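You operate a simulated robot arm through the tools that you are given. There is no shell and no other tool. Be economical: measure what you need, move in short steps, check, and stop when the job is done.

The job below is to be done with a simulated robot arm. You get a single attempt, and the scene is never put back.

## Task
Take the strip guide and leave it on the teal sheet.

Only the result counts: the job must be done as asked and must still hold three seconds after the hand-in. Knocking over, shifting, dropping, spilling or breaking anything else fails it. Flat cloth is picked up by pressing the open fingertips on it (5 to 10 N) and closing them slowly along it; thin cloth reads only 2 to 8 mm in the jaws.

## Robot
A 7-joint arm with a two-finger parallel gripper, fixed in place. Base frame: the origin is at the foot of the arm, x ahead of it, y to its left, z up; the work surface is at about z = 0. Lengths are in m, angles in degrees, forces in N, time in s.
With the tool pointing down near the work surface it reaches from about 0.24 to 0.62 m from the base axis. Its first joint turns from -66.0 to 66.0 degrees. Payload 2.6 kg.
The TCP is the grasp point between the finger pads, 0.03 m short of the fingertips. In the tool frame z runs along the fingers and y along their closing line. The gripper opens to 0.094 m. The fingers are 0.028 m wide and 0.01 m thick; the gripper's body (0.05 by 0.096 m) begins 0.055 m behind the TCP.
Orientation is told as [roll, pitch, yaw] about the base's x, y, z axes, in that order, counted from this pose: with the fingers straight down and closing along the base's y, the tool's x points along the base's -x, its y along +y and its z along -z.

## Interface
- The arm moves only by the tool play_rows. Its argument "commands" is a list of rows, each a list of 2 entries, a list of its own where there are three numbers: the shift along the base's x, y, z in units of 50 mm (1.0 is 50 mm), then the turn about the base's z in units of 4 degrees (1.0 is 4 degrees). In form: [[[tx, ty, tz], yaw], ...]. A call has 1 to 12 rows; each row shifts and turns the commanded pose from where the row before left it. "claw" is the gripper command, from -1 (shut) to 1 (fully open), values between in proportion, set as the call begins (left out, the last holds). A call with a number of a shift or a turn outside -1 to 1 is refused whole. Rows are played at 5 a second. More than 0.05 m and 8.6 degrees between two rows, or a gripper value outside its range, and nothing of the call is played. A pose out of reach is approached as far as the arm can. The call stops where the force on the tool passes 40 N (or 10 N more than at its start, if that is more) or the arm is blocked; 0.2 s more then pass. Each finger travels about 0.072 m/s and halts on what it meets, pressing with about 30 N; the grip force reading is that of the motor and also rises with nothing between the fingers. The clock runs only during rows and for 0.2 s after the last one: add rows that do not move to give the fingers time. The reply holds the time, the measured pose of the TCP, the force on the tool along the base axes, the opening and the grip force, in the units named above and with some noise.
- Cameras (640 x 400 px; columns grow to the right, rows downward): "scene" is fixed at [0.0316, 0.4151, 0.5745]; the picture's right is [-0.83, -0.55, 0.00], its down [-0.30, 0.45, -0.84] and it looks along [0.47, -0.70, -0.54] (base axes); focal length 359 px, centre (320, 200). "wrist" rides on the gripper at [0.076, 0.014, -0.102] in the tool frame; the picture's right is [-0.18, 0.98, 0.00], its down [-0.75, -0.14, -0.64] and it looks along [-0.63, -0.12, 0.77] (tool axes); focal length 243 px, centre (320, 200). There is no depth. A picture from a camera that has moved, and an enlarged one, comes with that camera's place and axes in the base frame and with its lens. The place of the scene camera against the robot may be out by one fixed shift of up to 0.018 m in any direction.
- capture(camera): a new picture of that camera. The clock stands still meanwhile.
- inspect(camera, box): a new picture of the part [left, top, right, bottom] of that camera's present view, enlarged. The clock stands still meanwhile.
- job_done(): hands the job in; it is judged then, once.

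Work in short steps. Places have to be worked out from the pictures, the camera data and where the tool is seen: move nearer, look again, correct. Check each grasp and each placing, and mend what went wrong. You have 90 turns and 36 pictures in all, those below and enlarged ones among them. Open the gripper and draw the arm clear of the work before you hand the job in, unless the task says otherwise; then end with one line.

The tools are called after "Request:" as a command line: name --argument value ..., lists and objects as JSON in quotes. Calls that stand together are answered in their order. play_rows: Moves the arm, as the interface text tells. Its arguments: {"type":"object","properties":{"commands":{"type":"array","items":{"type":"array"}},"claw":{"type":"number"}},"required":["commands"]} The other tools are called the same way: capture (camera) takes a picture; inspect (camera, box) takes an enlarged picture of a part of a camera's view; job_done () hands the job in.

At the start:

```text
t: 0.0
eef_pos: [0.3118, -0.2335, 0.2977]
tool_rot: [0.1, 0.0, -0.1]
wrist_force: [0.2, 1.2, 0.4]
opening: 0.0939
gripper_force: 0.1
```

scene: 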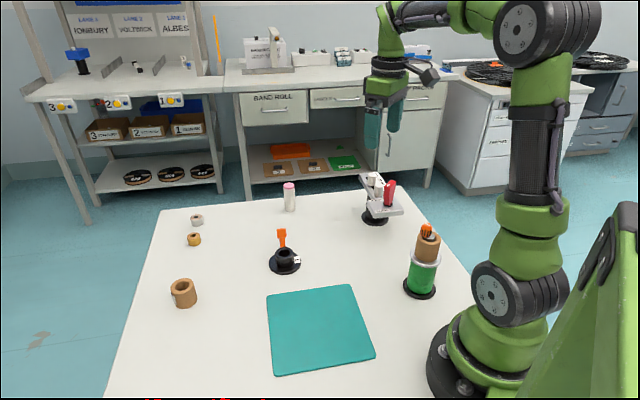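
wrist: 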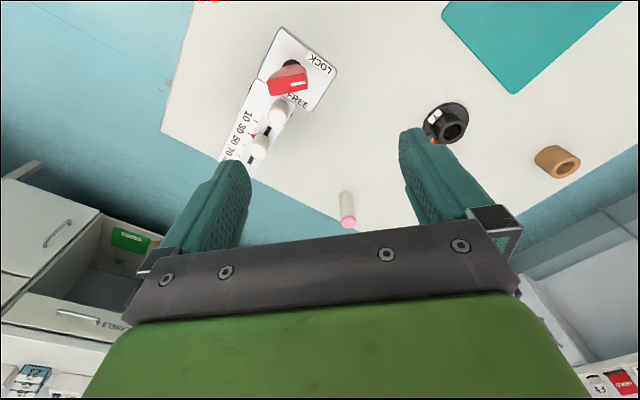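

The scene holds several objects, and I don't yet know which one is the strip guide. I'll enlarge both areas.

Request:
inspect --camera "scene" --box '[340, 160, 460, 310]'

Request:
inspect --camera "scene" --box '[160, 170, 320, 320]'

Request:
inspect --camera "wrist" --box '[160, 0, 360, 180]'

```text
2.67 times, centred on (400, 235) of scene
camera zoom: at [0.0316, 0.4151, 0.5745], right [-0.83, -0.55, 0.0], down [-0.3, 0.45, -0.84], along [0.47, -0.7, -0.54], focal length 957 px, centre (107, 107)
```

zoom: 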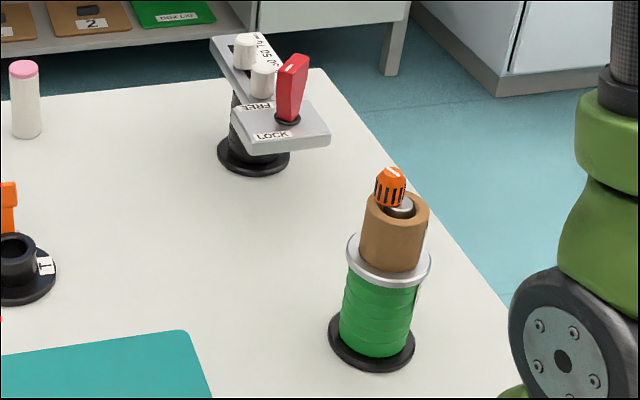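

```text
2.67 times, centred on (240, 245) of scene
camera zoom: at [0.0316, 0.4151, 0.5745], right [-0.83, -0.55, 0.0], down [-0.3, 0.45, -0.84], along [0.47, -0.7, -0.54], focal length 957 px, centre (533, 80)
```

zoom: 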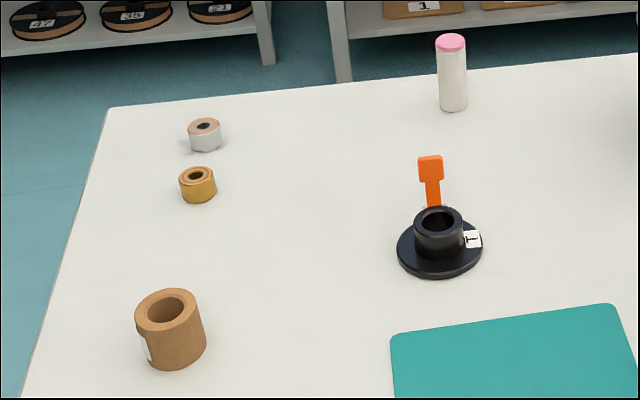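

```text
2.22 times, centred on (260, 90) of wrist
camera zoom: at [0.2358, -0.2193, 0.3989], right [0.18, 0.98, 0.0], down [0.75, -0.14, 0.64], along [0.63, -0.12, -0.77], focal length 539 px, centre (453, 444)
```

zoom: 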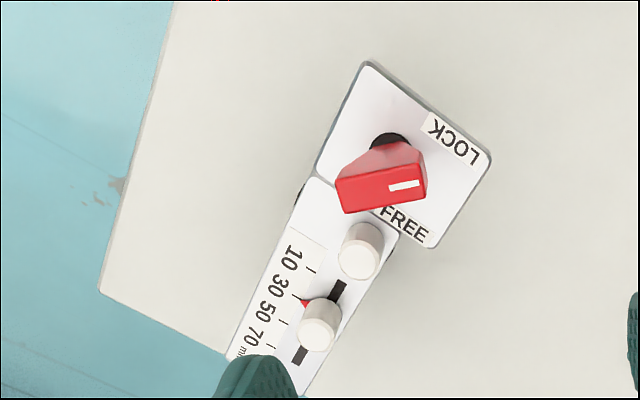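

The likely strip guide is the plate with a mm scale and two white pegs, with a LOCK/FREE lever, at about (0.29..0.38, -0.26..-0.37, 0.11). I'll back away toward +y and turn so the wrist camera sees it from the side.

Request:
play_rows --commands '[[[-0.1, 0.25, 0], -1], [[-0.1, 0.25, 0], -1], [[-0.1, 0.25, 0], -1], [[-0.1, 0.25, 0], -1], [[-0.1, 0.25, 0], -1], [[-0.1, 0.25, 0], -1], [[-0.1, 0.25, 0], -1], [[-0.1, 0.25, 0], -1], [[0, 0.25, 0], -1], [[0, 0.25, 0], -1], [[0, 0.2, 0], -1], [[0, 0, 0], 0]]'

Request:
capture --camera "wrist"

```text
t: 2.6
eef_pos: [0.2714, -0.0993, 0.2962]
tool_rot: [0.0, 0.0, -44.1]
wrist_force: [-0.4, -0.1, 0.2]
opening: 0.0942
gripper_force: 0.1
```

```text
30 pictures are left
camera wrist: at [0.2264, -0.0352, 0.3983], right [0.82, 0.58, 0.0], down [0.44, -0.63, 0.64], along [0.37, -0.52, -0.77], focal length 243 px, centre (320, 200)
```

wrist: 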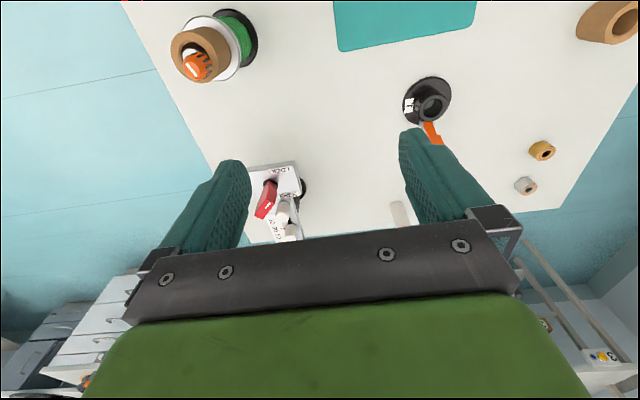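

The wrist view is partly blocked by the gripper. I'll enlarge the guide tightly in both cameras.

Request:
inspect --camera "scene" --box '[350, 165, 414, 229]'

Request:
inspect --camera "wrist" --box '[230, 145, 330, 245]'

```text
6.25 times, centred on (382, 197) of scene
camera zoom: at [0.0316, 0.4151, 0.5745], right [-0.83, -0.55, 0.0], down [-0.3, 0.45, -0.84], along [0.47, -0.7, -0.54], focal length 2243 px, centre (-68, 219)
```

zoom: 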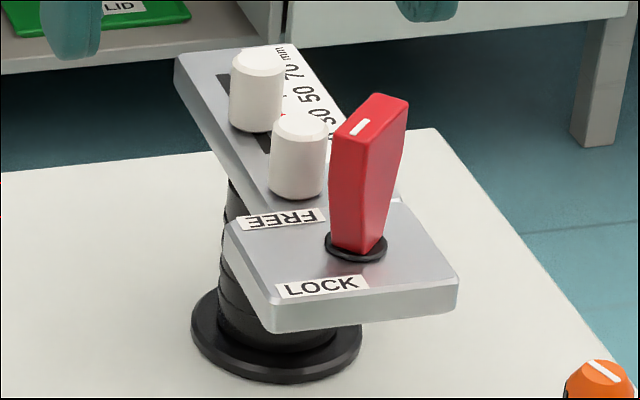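

```text
4.00 times, centred on (280, 195) of wrist
camera zoom: at [0.2264, -0.0352, 0.3983], right [0.82, 0.58, 0.0], down [0.44, -0.63, 0.64], along [0.37, -0.52, -0.77], focal length 970 px, centre (480, 220)
```

zoom: 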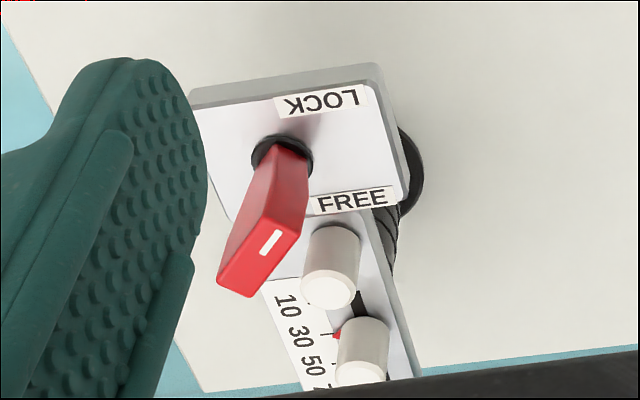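

The lever's tick points at +y toward LOCK, with FREE toward +x, so it must be turned 90° clockwise before the guide comes off. The lever axis is about (0.288, -0.259) with its top near z 0.155. I'll hover above it with the fingers closing along x.

Request:
play_rows --commands '[[[0.028, -0.266, 0], -0.957], [[0.028, -0.266, 0], -0.957], [[0.028, -0.266, 0], -0.957], [[0.028, -0.266, 0], -0.957], [[0.028, -0.266, 0], -0.957], [[0.028, -0.266, 0], -0.957], [[0.028, -0.266, 0], -0.957], [[0.028, -0.266, 0], -0.957], [[0.028, -0.266, 0], -0.957], [[0.028, -0.266, 0], -0.957], [[0.028, -0.266, 0], -0.957], [[0.028, -0.266, 0], -0.957]]' --claw 0.15

Request:
capture --camera "wrist"

Request:
inspect --camera "scene" --box '[320, 90, 450, 230]'

```text
t: 5.2
eef_pos: [0.2886, -0.2605, 0.2983]
tool_rot: [0.0, 0.0, -90.1]
wrist_force: [0.6, -0.1, 0.3]
opening: 0.054
gripper_force: 0.0
```

```text
27 pictures are left
camera wrist: at [0.3029, -0.1835, 0.3999], right [0.98, -0.18, 0.0], down [-0.14, -0.75, 0.64], along [-0.12, -0.63, -0.77], focal length 243 px, centre (320, 200)
```

wrist: 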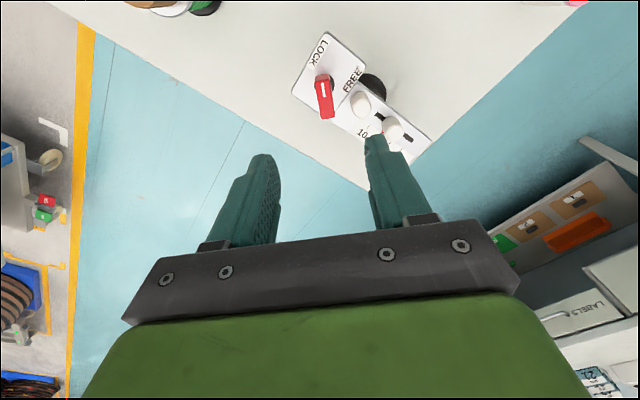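

```text
2.86 times, centred on (385, 160) of scene
camera zoom: at [0.0316, 0.4151, 0.5745], right [-0.83, -0.55, 0.0], down [-0.3, 0.45, -0.84], along [0.47, -0.7, -0.54], focal length 1026 px, centre (134, 314)
```

zoom: 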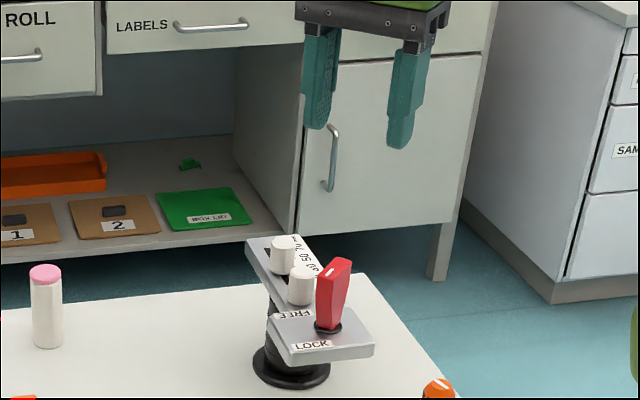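

The new wrist view puts the lever at about (0.292, -0.256), so I'll shift slightly and come down to just above its top, then check.

Request:
play_rows --commands '[[[0.08, 0.08, -0.4], 0], [[0, 0, -0.5], 0], [[0, 0, -0.5], 0], [[0, 0, -0.5], 0], [[0, 0, 0], 0]]'

Request:
inspect --camera "wrist" --box '[220, 40, 460, 240]'

Request:
inspect --camera "scene" --box '[340, 130, 430, 230]'

```text
t: 6.4
eef_pos: [0.2922, -0.2559, 0.2037]
tool_rot: [0.0, 0.0, -90.0]
wrist_force: [0.3, 0.4, 0.7]
opening: 0.0543
gripper_force: 0.1
```

```text
2.00 times, centred on (340, 140) of wrist
camera zoom: at [0.3063, -0.1786, 0.3045], right [0.98, -0.18, 0.0], down [-0.14, -0.75, 0.64], along [-0.12, -0.63, -0.77], focal length 485 px, centre (280, 320)
```

zoom: 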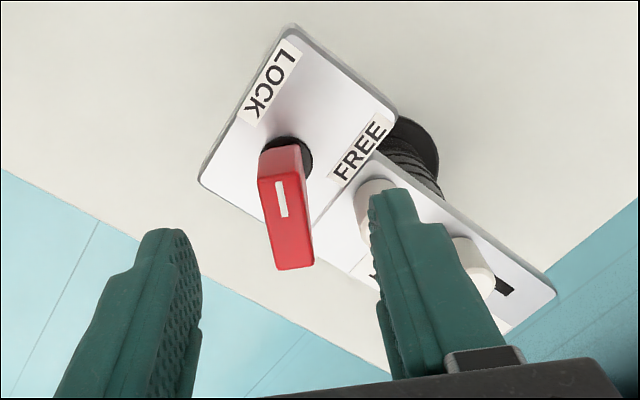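

```text
4.00 times, centred on (385, 180) of scene
camera zoom: at [0.0316, 0.4151, 0.5745], right [-0.83, -0.55, 0.0], down [-0.3, 0.45, -0.84], along [0.47, -0.7, -0.54], focal length 1436 px, centre (60, 280)
```

zoom: 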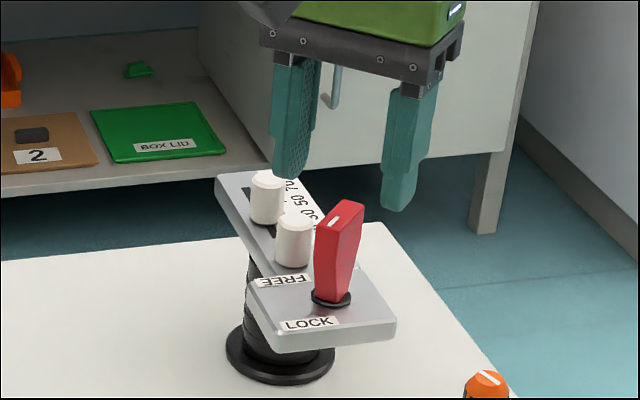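

The lever sits centred between the fingers at about (0.294, -0.257), and its top is near z 0.16. I'll descend to TCP z ≈ 0.145 and close on it.

Request:
play_rows --commands '[[[0.03, 0, -0.4], 0], [[0, 0, -0.4], 0], [[0, 0, -0.37], 0], [[0, 0, 0], 0]]'

Request:
play_rows --commands '[[[0, 0, 0], 0], [[0, 0, 0], 0], [[0, 0, 0], 0], [[0, 0, 0], 0]]' --claw -0.8

Request:
inspect --camera "scene" --box '[340, 130, 430, 230]'

```text
t: 7.4
eef_pos: [0.2934, -0.2557, 0.1447]
tool_rot: [0.0, 0.0, -90.1]
wrist_force: [-0.7, -0.9, 0.2]
opening: 0.0543
gripper_force: 0.0
```

```text
t: 8.4
eef_pos: [0.2925, -0.2561, 0.1451]
tool_rot: [0.0, 0.0, -89.9]
wrist_force: [0.2, -0.8, 0.0]
opening: 0.0189
gripper_force: 29.6
```

```text
4.00 times, centred on (385, 180) of scene
camera zoom: at [0.0316, 0.4151, 0.5745], right [-0.83, -0.55, 0.0], down [-0.3, 0.45, -0.84], along [0.47, -0.7, -0.54], focal length 1436 px, centre (60, 280)
```

zoom: 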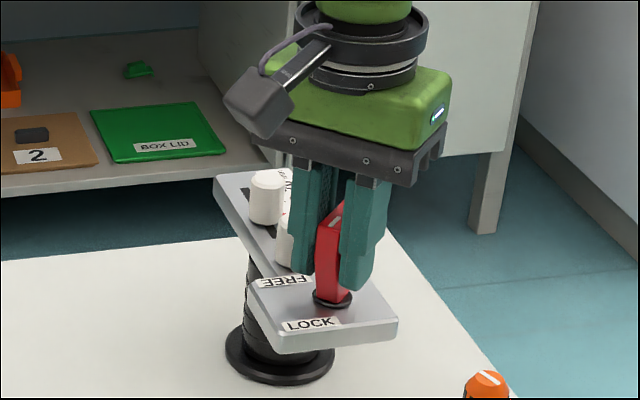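

Gripped at 19 mm opening. I'll start turning clockwise (LOCK +y toward FREE +x) and watch the forces.

Request:
play_rows --commands '[[[0, 0, 0], -0.7], [[0, 0, 0], -0.7], [[0, 0, 0], -0.7], [[0, 0, 0], -0.7], [[0, 0, 0], -0.7], [[0, 0, 0], -0.7], [[0, 0, 0], -0.7], [[0, 0, 0], -0.7]]'

Request:
inspect --camera "scene" --box '[340, 130, 430, 230]'

```text
t: 10.2
eef_pos: [0.2943, -0.2559, 0.1437]
tool_rot: [0.0, 0.0, -112.5]
wrist_force: [-0.6, -0.2, 0.1]
opening: 0.0191
gripper_force: 29.7
```

```text
4.00 times, centred on (385, 180) of scene
camera zoom: at [0.0316, 0.4151, 0.5745], right [-0.83, -0.55, 0.0], down [-0.3, 0.45, -0.84], along [0.47, -0.7, -0.54], focal length 1436 px, centre (60, 280)
```

zoom: 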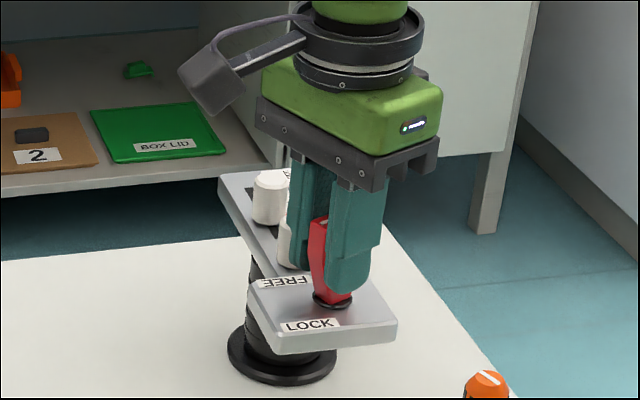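

The lever is turning freely with low force and the stand holds still. I'll carry on toward −180°.

Request:
play_rows --commands '[[[0, 0, 0], -0.9], [[0, 0, 0], -0.9], [[0, 0, 0], -0.9], [[0, 0, 0], -0.9], [[0, 0, 0], -0.9], [[0, 0, 0], -0.9], [[0, 0, 0], -0.9], [[0, 0, 0], -0.9], [[0, 0, 0], -0.9], [[0, 0, 0], 0]]'

Request:
play_rows --commands '[[[0, 0, 0], -0.9], [[0, 0, 0], -0.9], [[0, 0, 0], -0.9], [[0, 0, 0], -0.9], [[0, 0, 0], -0.9], [[0, 0, 0], -0.9], [[0, 0, 0], -0.9], [[0, 0, 0], -0.9], [[0, 0, 0], -0.9], [[0, 0, 0], -0.6], [[0, 0, 0], 0]]'

Request:
inspect --camera "scene" --box '[340, 130, 430, 230]'

```text
t: 12.4
eef_pos: [0.2946, -0.2552, 0.1449]
tool_rot: [0.1, 0.1, -144.9]
wrist_force: [-1.6, 1.7, 11.9]
opening: 0.0185
gripper_force: 30.0
```

```text
t: 14.8
eef_pos: [0.2937, -0.2552, 0.1438]
tool_rot: [-0.1, 0.0, -179.7]
wrist_force: [-5.3, 3.6, 19.9]
opening: 0.0187
gripper_force: 29.7
```

```text
4.00 times, centred on (385, 180) of scene
camera zoom: at [0.0316, 0.4152, 0.5744], right [-0.83, -0.55, 0.0], down [-0.3, 0.45, -0.84], along [0.47, -0.7, -0.54], focal length 1436 px, centre (60, 280)
```

zoom: 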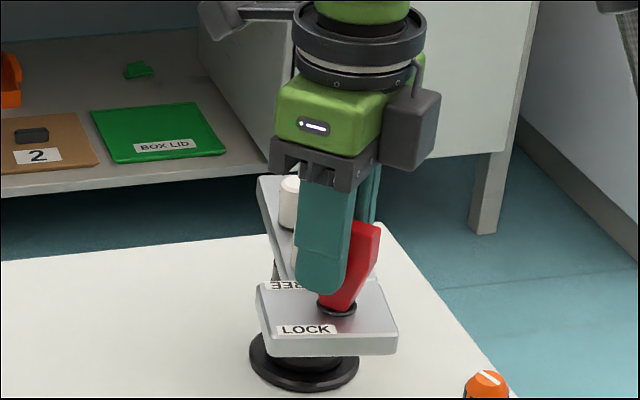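

The whole stand has turned somewhat with the lever and shows ~20 N vertical load, so it isn't fixed to the table. I'll stop, open gently, rise and look.

Request:
play_rows --commands '[[[0, 0, 0], 0], [[0, 0, 0], 0], [[0, 0, 0], 0]]' --claw 0.0

Request:
play_rows --commands '[[[0, 0, 0.4], 0], [[0, 0, 0.8], 0], [[0, 0, 0.8], 0], [[0, 0, 0.8], 0], [[0, 0, 0.2], 0], [[0, 0, 0], 0]]'

Request:
inspect --camera "scene" --box '[350, 160, 420, 230]'

Request:
capture --camera "wrist"

```text
t: 15.6
eef_pos: [0.2943, -0.2547, 0.1439]
tool_rot: [0.0, 0.0, -179.5]
wrist_force: [0.1, -0.1, 0.4]
opening: 0.0469
gripper_force: 0.0
```

```text
t: 17.0
eef_pos: [0.2933, -0.2544, 0.2941]
tool_rot: [0.0, 0.1, -179.6]
wrist_force: [0.4, 0.0, -0.6]
opening: 0.0473
gripper_force: 0.1
```

```text
5.71 times, centred on (385, 195) of scene
camera zoom: at [0.0316, 0.4151, 0.5745], right [-0.83, -0.55, 0.0], down [-0.3, 0.45, -0.84], along [0.47, -0.7, -0.54], focal length 2051 px, centre (-51, 229)
```

zoom: 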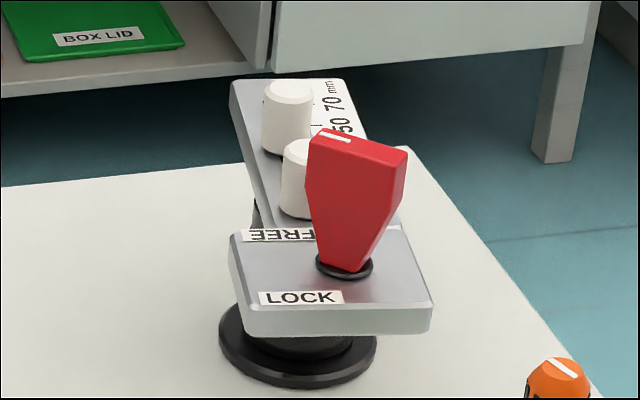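

```text
19 pictures are left
camera wrist: at [0.3706, -0.2675, 0.3952], right [-0.18, -0.98, 0.0], down [-0.75, 0.14, 0.64], along [-0.63, 0.11, -0.77], focal length 243 px, centre (320, 200)
```

wrist: 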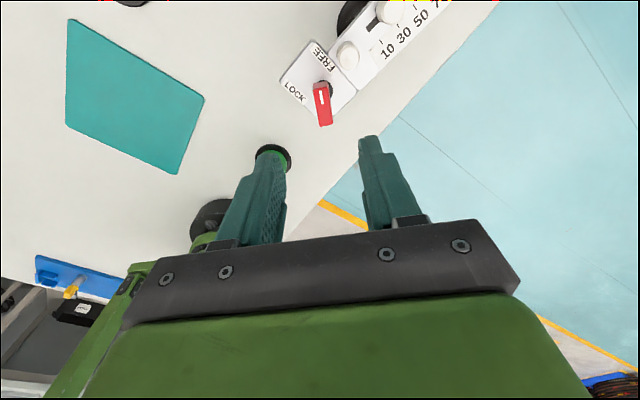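

The lever now points at FREE, and the stand slid as it came loose, so LOCK was evidently holding the whole guide to the table. The base is about (0.34, -0.315). I'll swing back to yaw ≈ -52°, open, and look at the scale plate from above the column.

Request:
play_rows --commands '[[[0.07, -0.1, 0], 1], [[0.07, -0.1, 0], 1], [[0.07, -0.1, 0], 1], [[0.07, -0.1, 0], 1], [[0.07, -0.1, 0], 1], [[0.07, -0.1, 0], 1], [[0.07, -0.1, 0], 1], [[0.07, -0.1, 0], 1], [[0.07, -0.1, 0], 1], [[0.07, -0.1, 0], 1], [[0.07, -0.1, 0], 1], [[0.07, -0.1, 0], 1]]' --claw 1

Request:
play_rows --commands '[[[0, 0, 0], 1], [[0, 0, 0], 1], [[0, 0, 0], 1], [[0, 0, 0], 1], [[0, 0, 0], 1], [[0, 0, 0], 1], [[0, 0, 0], 1], [[0, 0, 0], 1], [[0, 0, 0], 1], [[0, 0, 0], 1], [[0, 0, 0], 1], [[0, 0, 0], 1]]'

Request:
play_rows --commands '[[[0, 0, 0], 1], [[0, 0, 0], 1], [[0, 0, 0], 1], [[0, 0, 0], 1], [[0, 0, 0], 1], [[0, 0, 0], 1], [[0, 0, 0], 1], [[0, 0, 0], 1], [[0, 0, 0], 0]]'

Request:
capture --camera "wrist"

```text
t: 19.6
eef_pos: [0.3369, -0.3152, 0.2937]
tool_rot: [0.0, 0.1, -131.5]
wrist_force: [-0.9, 0.0, 0.2]
opening: 0.0942
gripper_force: 0.0
```

```text
t: 22.2
eef_pos: [0.3365, -0.315, 0.2933]
tool_rot: [0.0, 0.1, -83.6]
wrist_force: [0.4, 0.7, -0.3]
opening: 0.094
gripper_force: 0.0
```

```text
t: 24.2
eef_pos: [0.335, -0.3142, 0.2923]
tool_rot: [0.0, 0.0, -51.5]
wrist_force: [-0.1, 1.0, 0.2]
opening: 0.0939
gripper_force: 0.0
```

```text
18 pictures are left
camera wrist: at [0.2994, -0.2456, 0.3946], right [0.88, 0.47, 0.0], down [0.36, -0.68, 0.64], along [0.3, -0.57, -0.77], focal length 243 px, centre (320, 200)
```

wrist: 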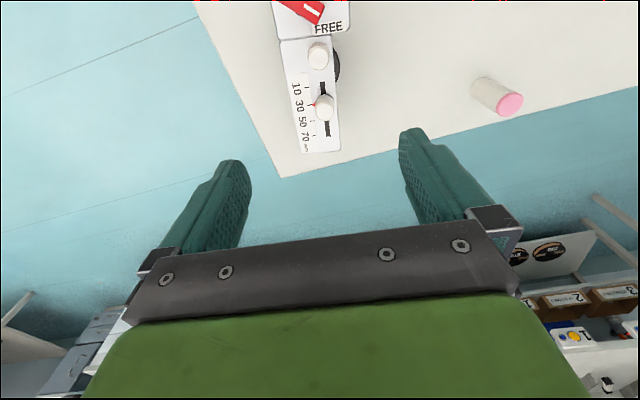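

This view shows the whole scale plate. I'll enlarge it to measure edges, direction and base.

Request:
inspect --camera "wrist" --box '[190, 0, 446, 160]'

Request:
inspect --camera "scene" --box '[330, 155, 426, 230]'

```text
2.50 times, centred on (318, 80) of wrist
camera zoom: at [0.2994, -0.2456, 0.3946], right [0.88, 0.47, 0.0], down [0.36, -0.68, 0.64], along [0.3, -0.57, -0.77], focal length 606 px, centre (325, 500)
```

zoom: 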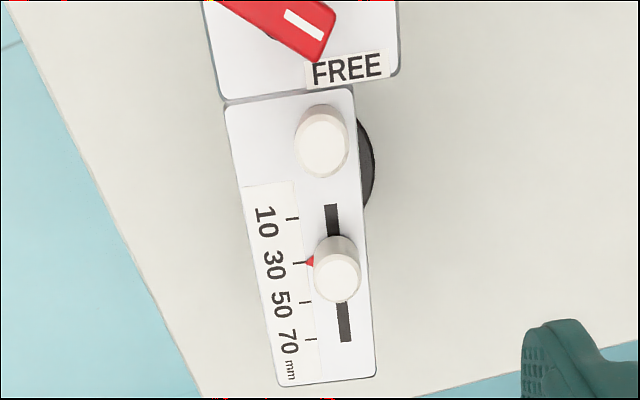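

```text
5.33 times, centred on (378, 192) of scene
camera zoom: at [0.0316, 0.4151, 0.5745], right [-0.83, -0.55, 0.0], down [-0.3, 0.45, -0.84], along [0.47, -0.7, -0.54], focal length 1914 px, centre (11, 240)
```

zoom: 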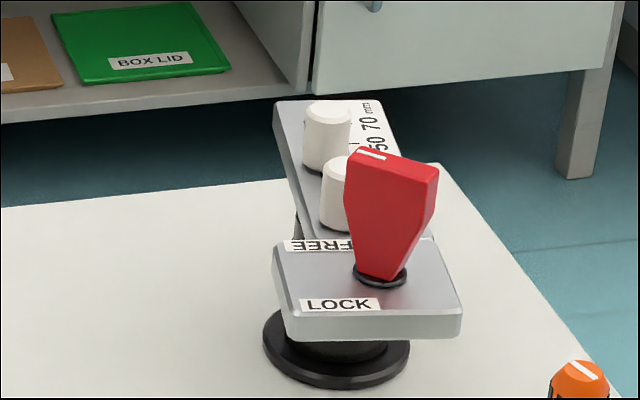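

The scale plate is ~53 mm wide, its axis at about −55°, and the column lies under (0.33, -0.31). I'll align over (0.325, -0.317) at yaw −55° and lower to z ≈ 0.17 for a check.

Request:
play_rows --commands '[[[-0.19, -0.06, 0], -0.9], [[0, 0, -0.6], 0], [[0, 0, -0.6], 0], [[0, 0, -0.6], 0], [[0, 0, -0.6], 0], [[0, 0, 0], 0]]'

Request:
capture --camera "wrist"

Request:
inspect --camera "scene" --box '[330, 130, 440, 230]'

```text
t: 25.6
eef_pos: [0.3249, -0.32, 0.1727]
tool_rot: [-0.1, 0.0, -55.2]
wrist_force: [0.2, -1.0, 0.3]
opening: 0.0938
gripper_force: 0.1
```

```text
15 pictures are left
camera wrist: at [0.2928, -0.2487, 0.2736], right [0.91, 0.41, 0.0], down [0.31, -0.7, 0.64], along [0.26, -0.59, -0.77], focal length 243 px, centre (320, 200)
```

wrist: 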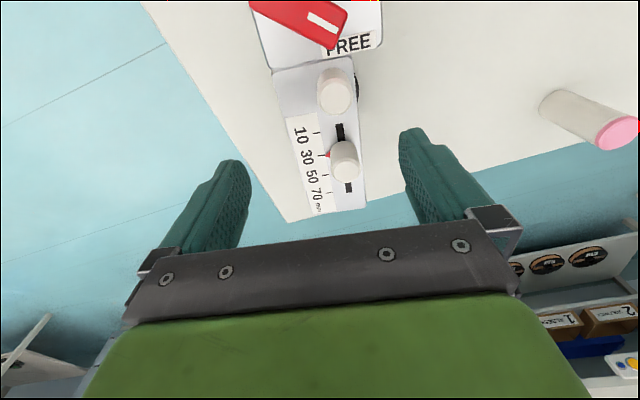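

```text
4.00 times, centred on (385, 180) of scene
camera zoom: at [0.0316, 0.4151, 0.5745], right [-0.83, -0.55, 0.0], down [-0.3, 0.45, -0.84], along [0.47, -0.7, -0.54], focal length 1436 px, centre (60, 280)
```

zoom: 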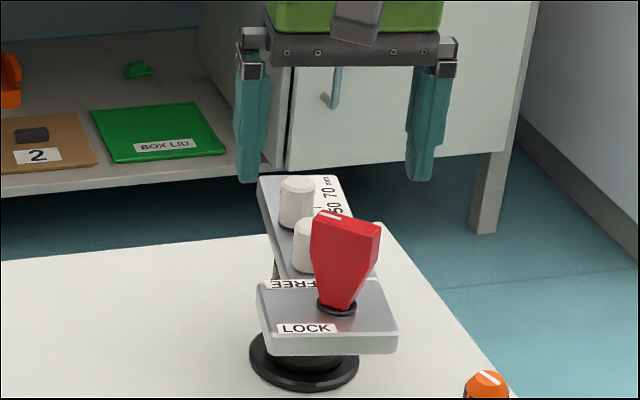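

The plate is centred between the fingers to ~2 mm. I'll nudge 6 mm back toward the column, trim the yaw and descend to z ≈ 0.10 in steps.

Request:
play_rows --commands '[[[-0.06, 0.1, -0.3], -0.4], [[0, 0, -0.4], 0], [[0, 0, -0.4], 0], [[0, 0, -0.35], 0], [[0, 0, 0], 0]]'

Request:
inspect --camera "scene" --box '[330, 130, 440, 230]'

```text
t: 26.8
eef_pos: [0.3233, -0.3129, 0.0996]
tool_rot: [-0.1, 0.0, -56.8]
wrist_force: [0.1, -0.1, 0.3]
opening: 0.0938
gripper_force: 0.1
```

```text
4.00 times, centred on (385, 180) of scene
camera zoom: at [0.0316, 0.4151, 0.5745], right [-0.83, -0.55, 0.0], down [-0.3, 0.45, -0.84], along [0.47, -0.7, -0.54], focal length 1436 px, centre (60, 280)
```

zoom: 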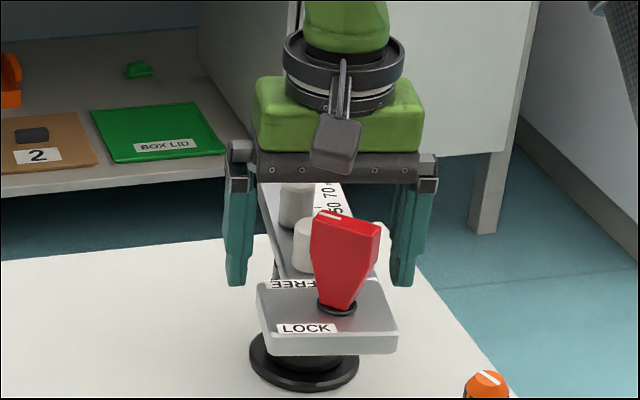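

The fingers straddle the scale plate with no contact. I'll close on it.

Request:
play_rows --commands '[[[0, 0, 0], 0], [[0, 0, 0], 0], [[0, 0, 0], 0], [[0, 0, 0], 0], [[0, 0, 0], 0]]' --claw -0.6

Request:
play_rows --commands '[[[0, 0, 0.1], 0], [[0, 0, 0.1], 0], [[0, 0, 0.2], 0], [[0, 0, 0.2], 0], [[0, 0, 0], 0]]'

Request:
inspect --camera "scene" --box '[330, 130, 440, 230]'

```text
t: 28.0
eef_pos: [0.3239, -0.3141, 0.0996]
tool_rot: [0.0, -0.2, -56.7]
wrist_force: [-0.8, -0.9, 16.8]
opening: 0.0559
gripper_force: 29.9
```

```text
t: 29.2
eef_pos: [0.3252, -0.3124, 0.1311]
tool_rot: [0.0, 0.0, -56.8]
wrist_force: [1.1, 0.1, -4.3]
opening: 0.0558
gripper_force: 29.9
```

```text
4.00 times, centred on (385, 180) of scene
camera zoom: at [0.0317, 0.4151, 0.5745], right [-0.83, -0.55, 0.0], down [-0.3, 0.45, -0.84], along [0.47, -0.7, -0.54], focal length 1436 px, centre (60, 280)
```

zoom: 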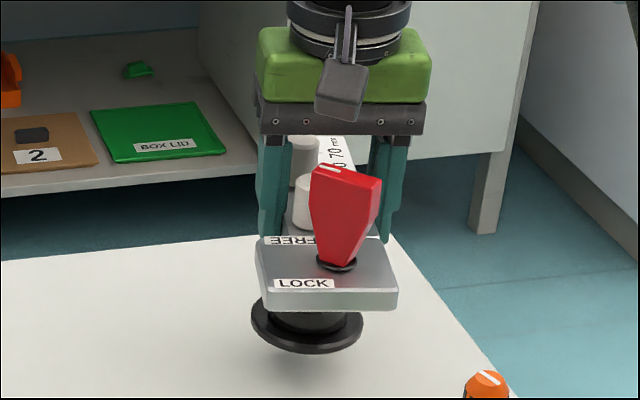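

The whole guide came up (about 4 N, upright, held at 56 mm). The teal sheet is centred near (0.291, 0.058). I'll lift higher and carry it along x ≈ 0.3, clear of the spool at (0.16, -0.15) and the black flange at (0.45, -0.05).

Request:
play_rows --commands '[[[0, 0, 0.4], 0], [[0, 0, 0.4], 0], [[0, 0, 0.4], 0], [[0, 0.3, 0], 0], [[0, 0.5, 0], 0], [[0, 0.5, 0], 0], [[0, 0.5, 0], 0], [[0, 0.5, 0], 0], [[0, 0.3, 0], 0], [[0, 0, 0], 0]]'

Request:
play_rows --commands '[[[-0.08, 0.4, 0], 0], [[-0.1, 0.5, 0], 0], [[-0.1, 0.5, 0], 0], [[-0.1, 0.5, 0], 0], [[-0.1, 0.5, 0], 0], [[-0.1, 0.5, 0], 0], [[-0.1, 0.5, 0], 0], [[-0.1, 0.5, 0], 0], [[-0.1, 0.5, 0], 0], [[0, 0.4, 0], 0], [[0, 0, 0], 0]]'

Request:
capture --camera "scene"

```text
t: 31.4
eef_pos: [0.3234, -0.1837, 0.1925]
tool_rot: [0.0, 0.0, -56.8]
wrist_force: [0.0, 0.7, -3.8]
opening: 0.0558
gripper_force: 30.4
```

```text
t: 33.8
eef_pos: [0.2811, 0.0561, 0.1909]
tool_rot: [0.0, 0.0, -56.8]
wrist_force: [0.6, 0.3, -3.0]
opening: 0.0557
gripper_force: 30.2
```

```text
11 pictures are left
```

scene: 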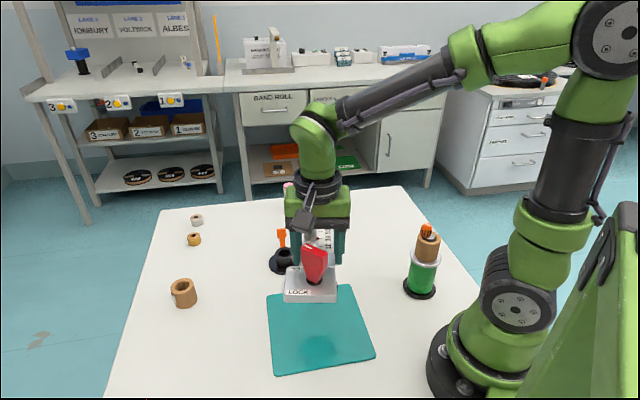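

The guide hangs over the sheet. I'll lower to about 20 mm above it and check the base position.

Request:
play_rows --commands '[[[0, 0.06, -0.4], 0], [[0, 0, -0.4], 0], [[0, 0, -0.4], 0], [[0, 0, -0.2], 0], [[0, 0, 0], 0]]'

Request:
inspect --camera "scene" --box '[240, 240, 400, 390]'

```text
t: 35.0
eef_pos: [0.2793, 0.0604, 0.123]
tool_rot: [-0.1, -0.1, -56.7]
wrist_force: [-0.8, -0.3, -3.3]
opening: 0.0561
gripper_force: 30.0
```

```text
2.67 times, centred on (320, 315) of scene
camera zoom: at [0.0317, 0.4151, 0.5745], right [-0.83, -0.55, 0.0], down [-0.3, 0.45, -0.84], along [0.47, -0.7, -0.54], focal length 957 px, centre (320, -107)
```

zoom: 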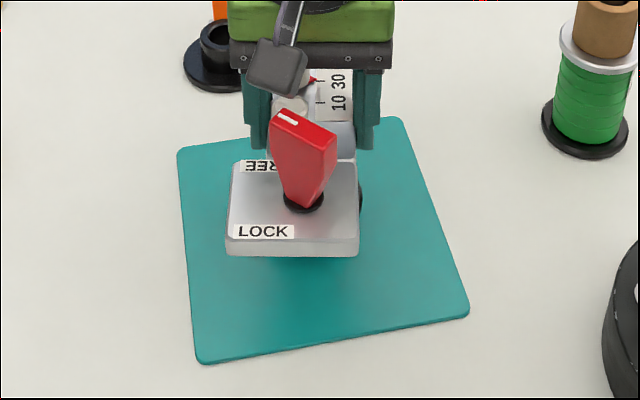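

The base sits well inside the sheet, near its centre. I'll lower in small steps until contact.

Request:
play_rows --commands '[[[0, 0, -0.15], 0], [[0, 0, -0.1], 0], [[0, 0, -0.1], 0], [[0, 0, 0], 0]]'

Request:
play_rows --commands '[[[0, 0, -0.04], 0], [[0, 0, 0], 0]]'

```text
t: 36.0
eef_pos: [0.2798, 0.0593, 0.1039]
tool_rot: [0.1, 0.0, -56.9]
wrist_force: [-5.4, -1.0, 20.2]
opening: 0.056
gripper_force: 29.4
```

```text
t: 36.4
eef_pos: [0.2804, 0.0606, 0.1046]
tool_rot: [0.2, 0.0, -56.9]
wrist_force: [-3.1, -0.8, 12.0]
opening: 0.0559
gripper_force: 30.1
stopped in row 1: the force on the tool passed its limit (the readings are from after the stop); the commanded pose is now the measured one
```

Contact made at z ≈ 0.104, so the base is resting on the sheet. I'll open, then rise straight up.

Request:
play_rows --commands '[[[0, 0, 0.02], 0], [[0, 0, 0], 0], [[0, 0, 0], 0], [[0, 0, 0], 0]]' --claw 1

Request:
play_rows --commands '[[[0, 0, 0.3], 0], [[0, 0, 0.6], 0], [[0, 0, 0.8], 0], [[0, 0, 0.8], 0], [[0, 0, 0.8], 0], [[0, 0, 0.8], 0], [[0, 0, 0], 0]]'

Request:
capture --camera "scene"

Request:
capture --camera "wrist"

```text
t: 37.4
eef_pos: [0.2805, 0.061, 0.1046]
tool_rot: [0.2, 0.0, -56.9]
wrist_force: [-0.3, 0.3, 0.0]
opening: 0.094
gripper_force: 0.1
```

```text
t: 39.0
eef_pos: [0.2817, 0.0602, 0.3147]
tool_rot: [0.1, 0.0, -56.8]
wrist_force: [0.0, -0.2, 1.7]
opening: 0.094
gripper_force: 0.2
```

```text
9 pictures are left
```

scene: 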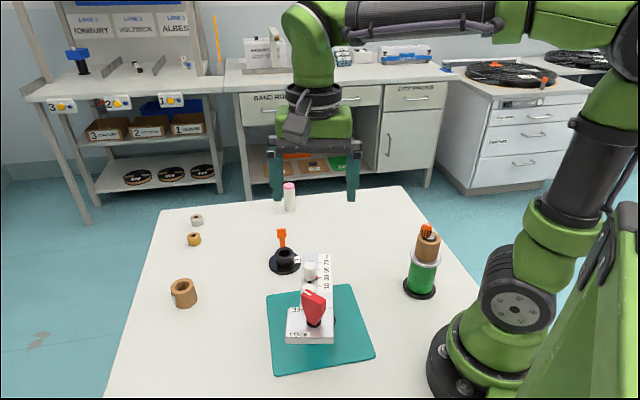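

```text
8 pictures are left
camera wrist: at [0.2524, 0.1327, 0.4163], right [0.92, 0.38, 0.0], down [0.29, -0.71, 0.64], along [0.25, -0.59, -0.77], focal length 243 px, centre (320, 200)
```

wrist: 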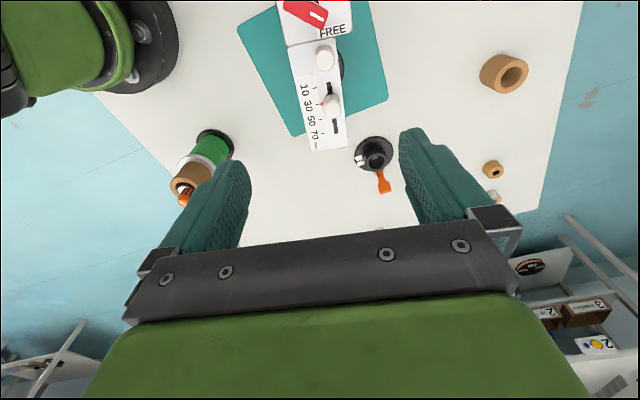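

The guide stands upright on the teal sheet with its base inside it, and the other objects are where they were. I'll draw the arm aside at height, then hand in.

Request:
play_rows --commands '[[[0.3, -0.5, 0.1], 0], [[0.3, -0.6, 0.1], 0], [[0.3, -0.6, 0.1], 0], [[0.2, -0.6, 0], 0], [[0, -0.6, 0], 0], [[0, 0, 0], 0]]'

Request:
inspect --camera "scene" --box '[240, 240, 400, 390]'

```text
t: 40.4
eef_pos: [0.3332, -0.0843, 0.3252]
tool_rot: [0.3, -0.2, -56.9]
wrist_force: [0.6, 0.3, -0.7]
opening: 0.0939
gripper_force: 0.1
```

```text
2.67 times, centred on (320, 315) of scene
camera zoom: at [0.0317, 0.4151, 0.5745], right [-0.83, -0.55, 0.0], down [-0.3, 0.45, -0.84], along [0.47, -0.7, -0.54], focal length 957 px, centre (320, -107)
```

zoom: 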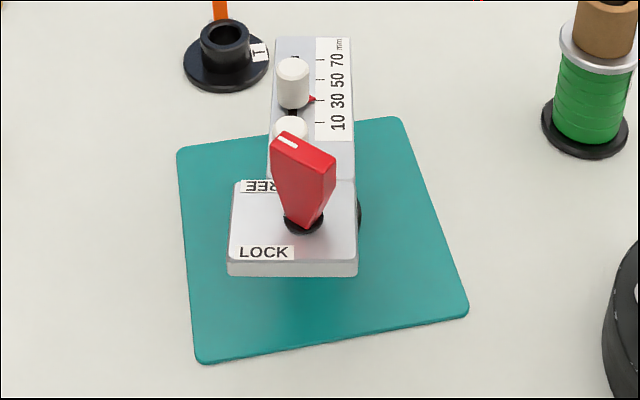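

The guide is stable on the sheet and the arm is clear, so I'm handing in.

Request:
job_done

```text
The job is handed in.
```

The strip guide is standing upright on the teal sheet, with the gripper open and the arm clear; I turned its lever from LOCK toward FREE to release it and left it there.
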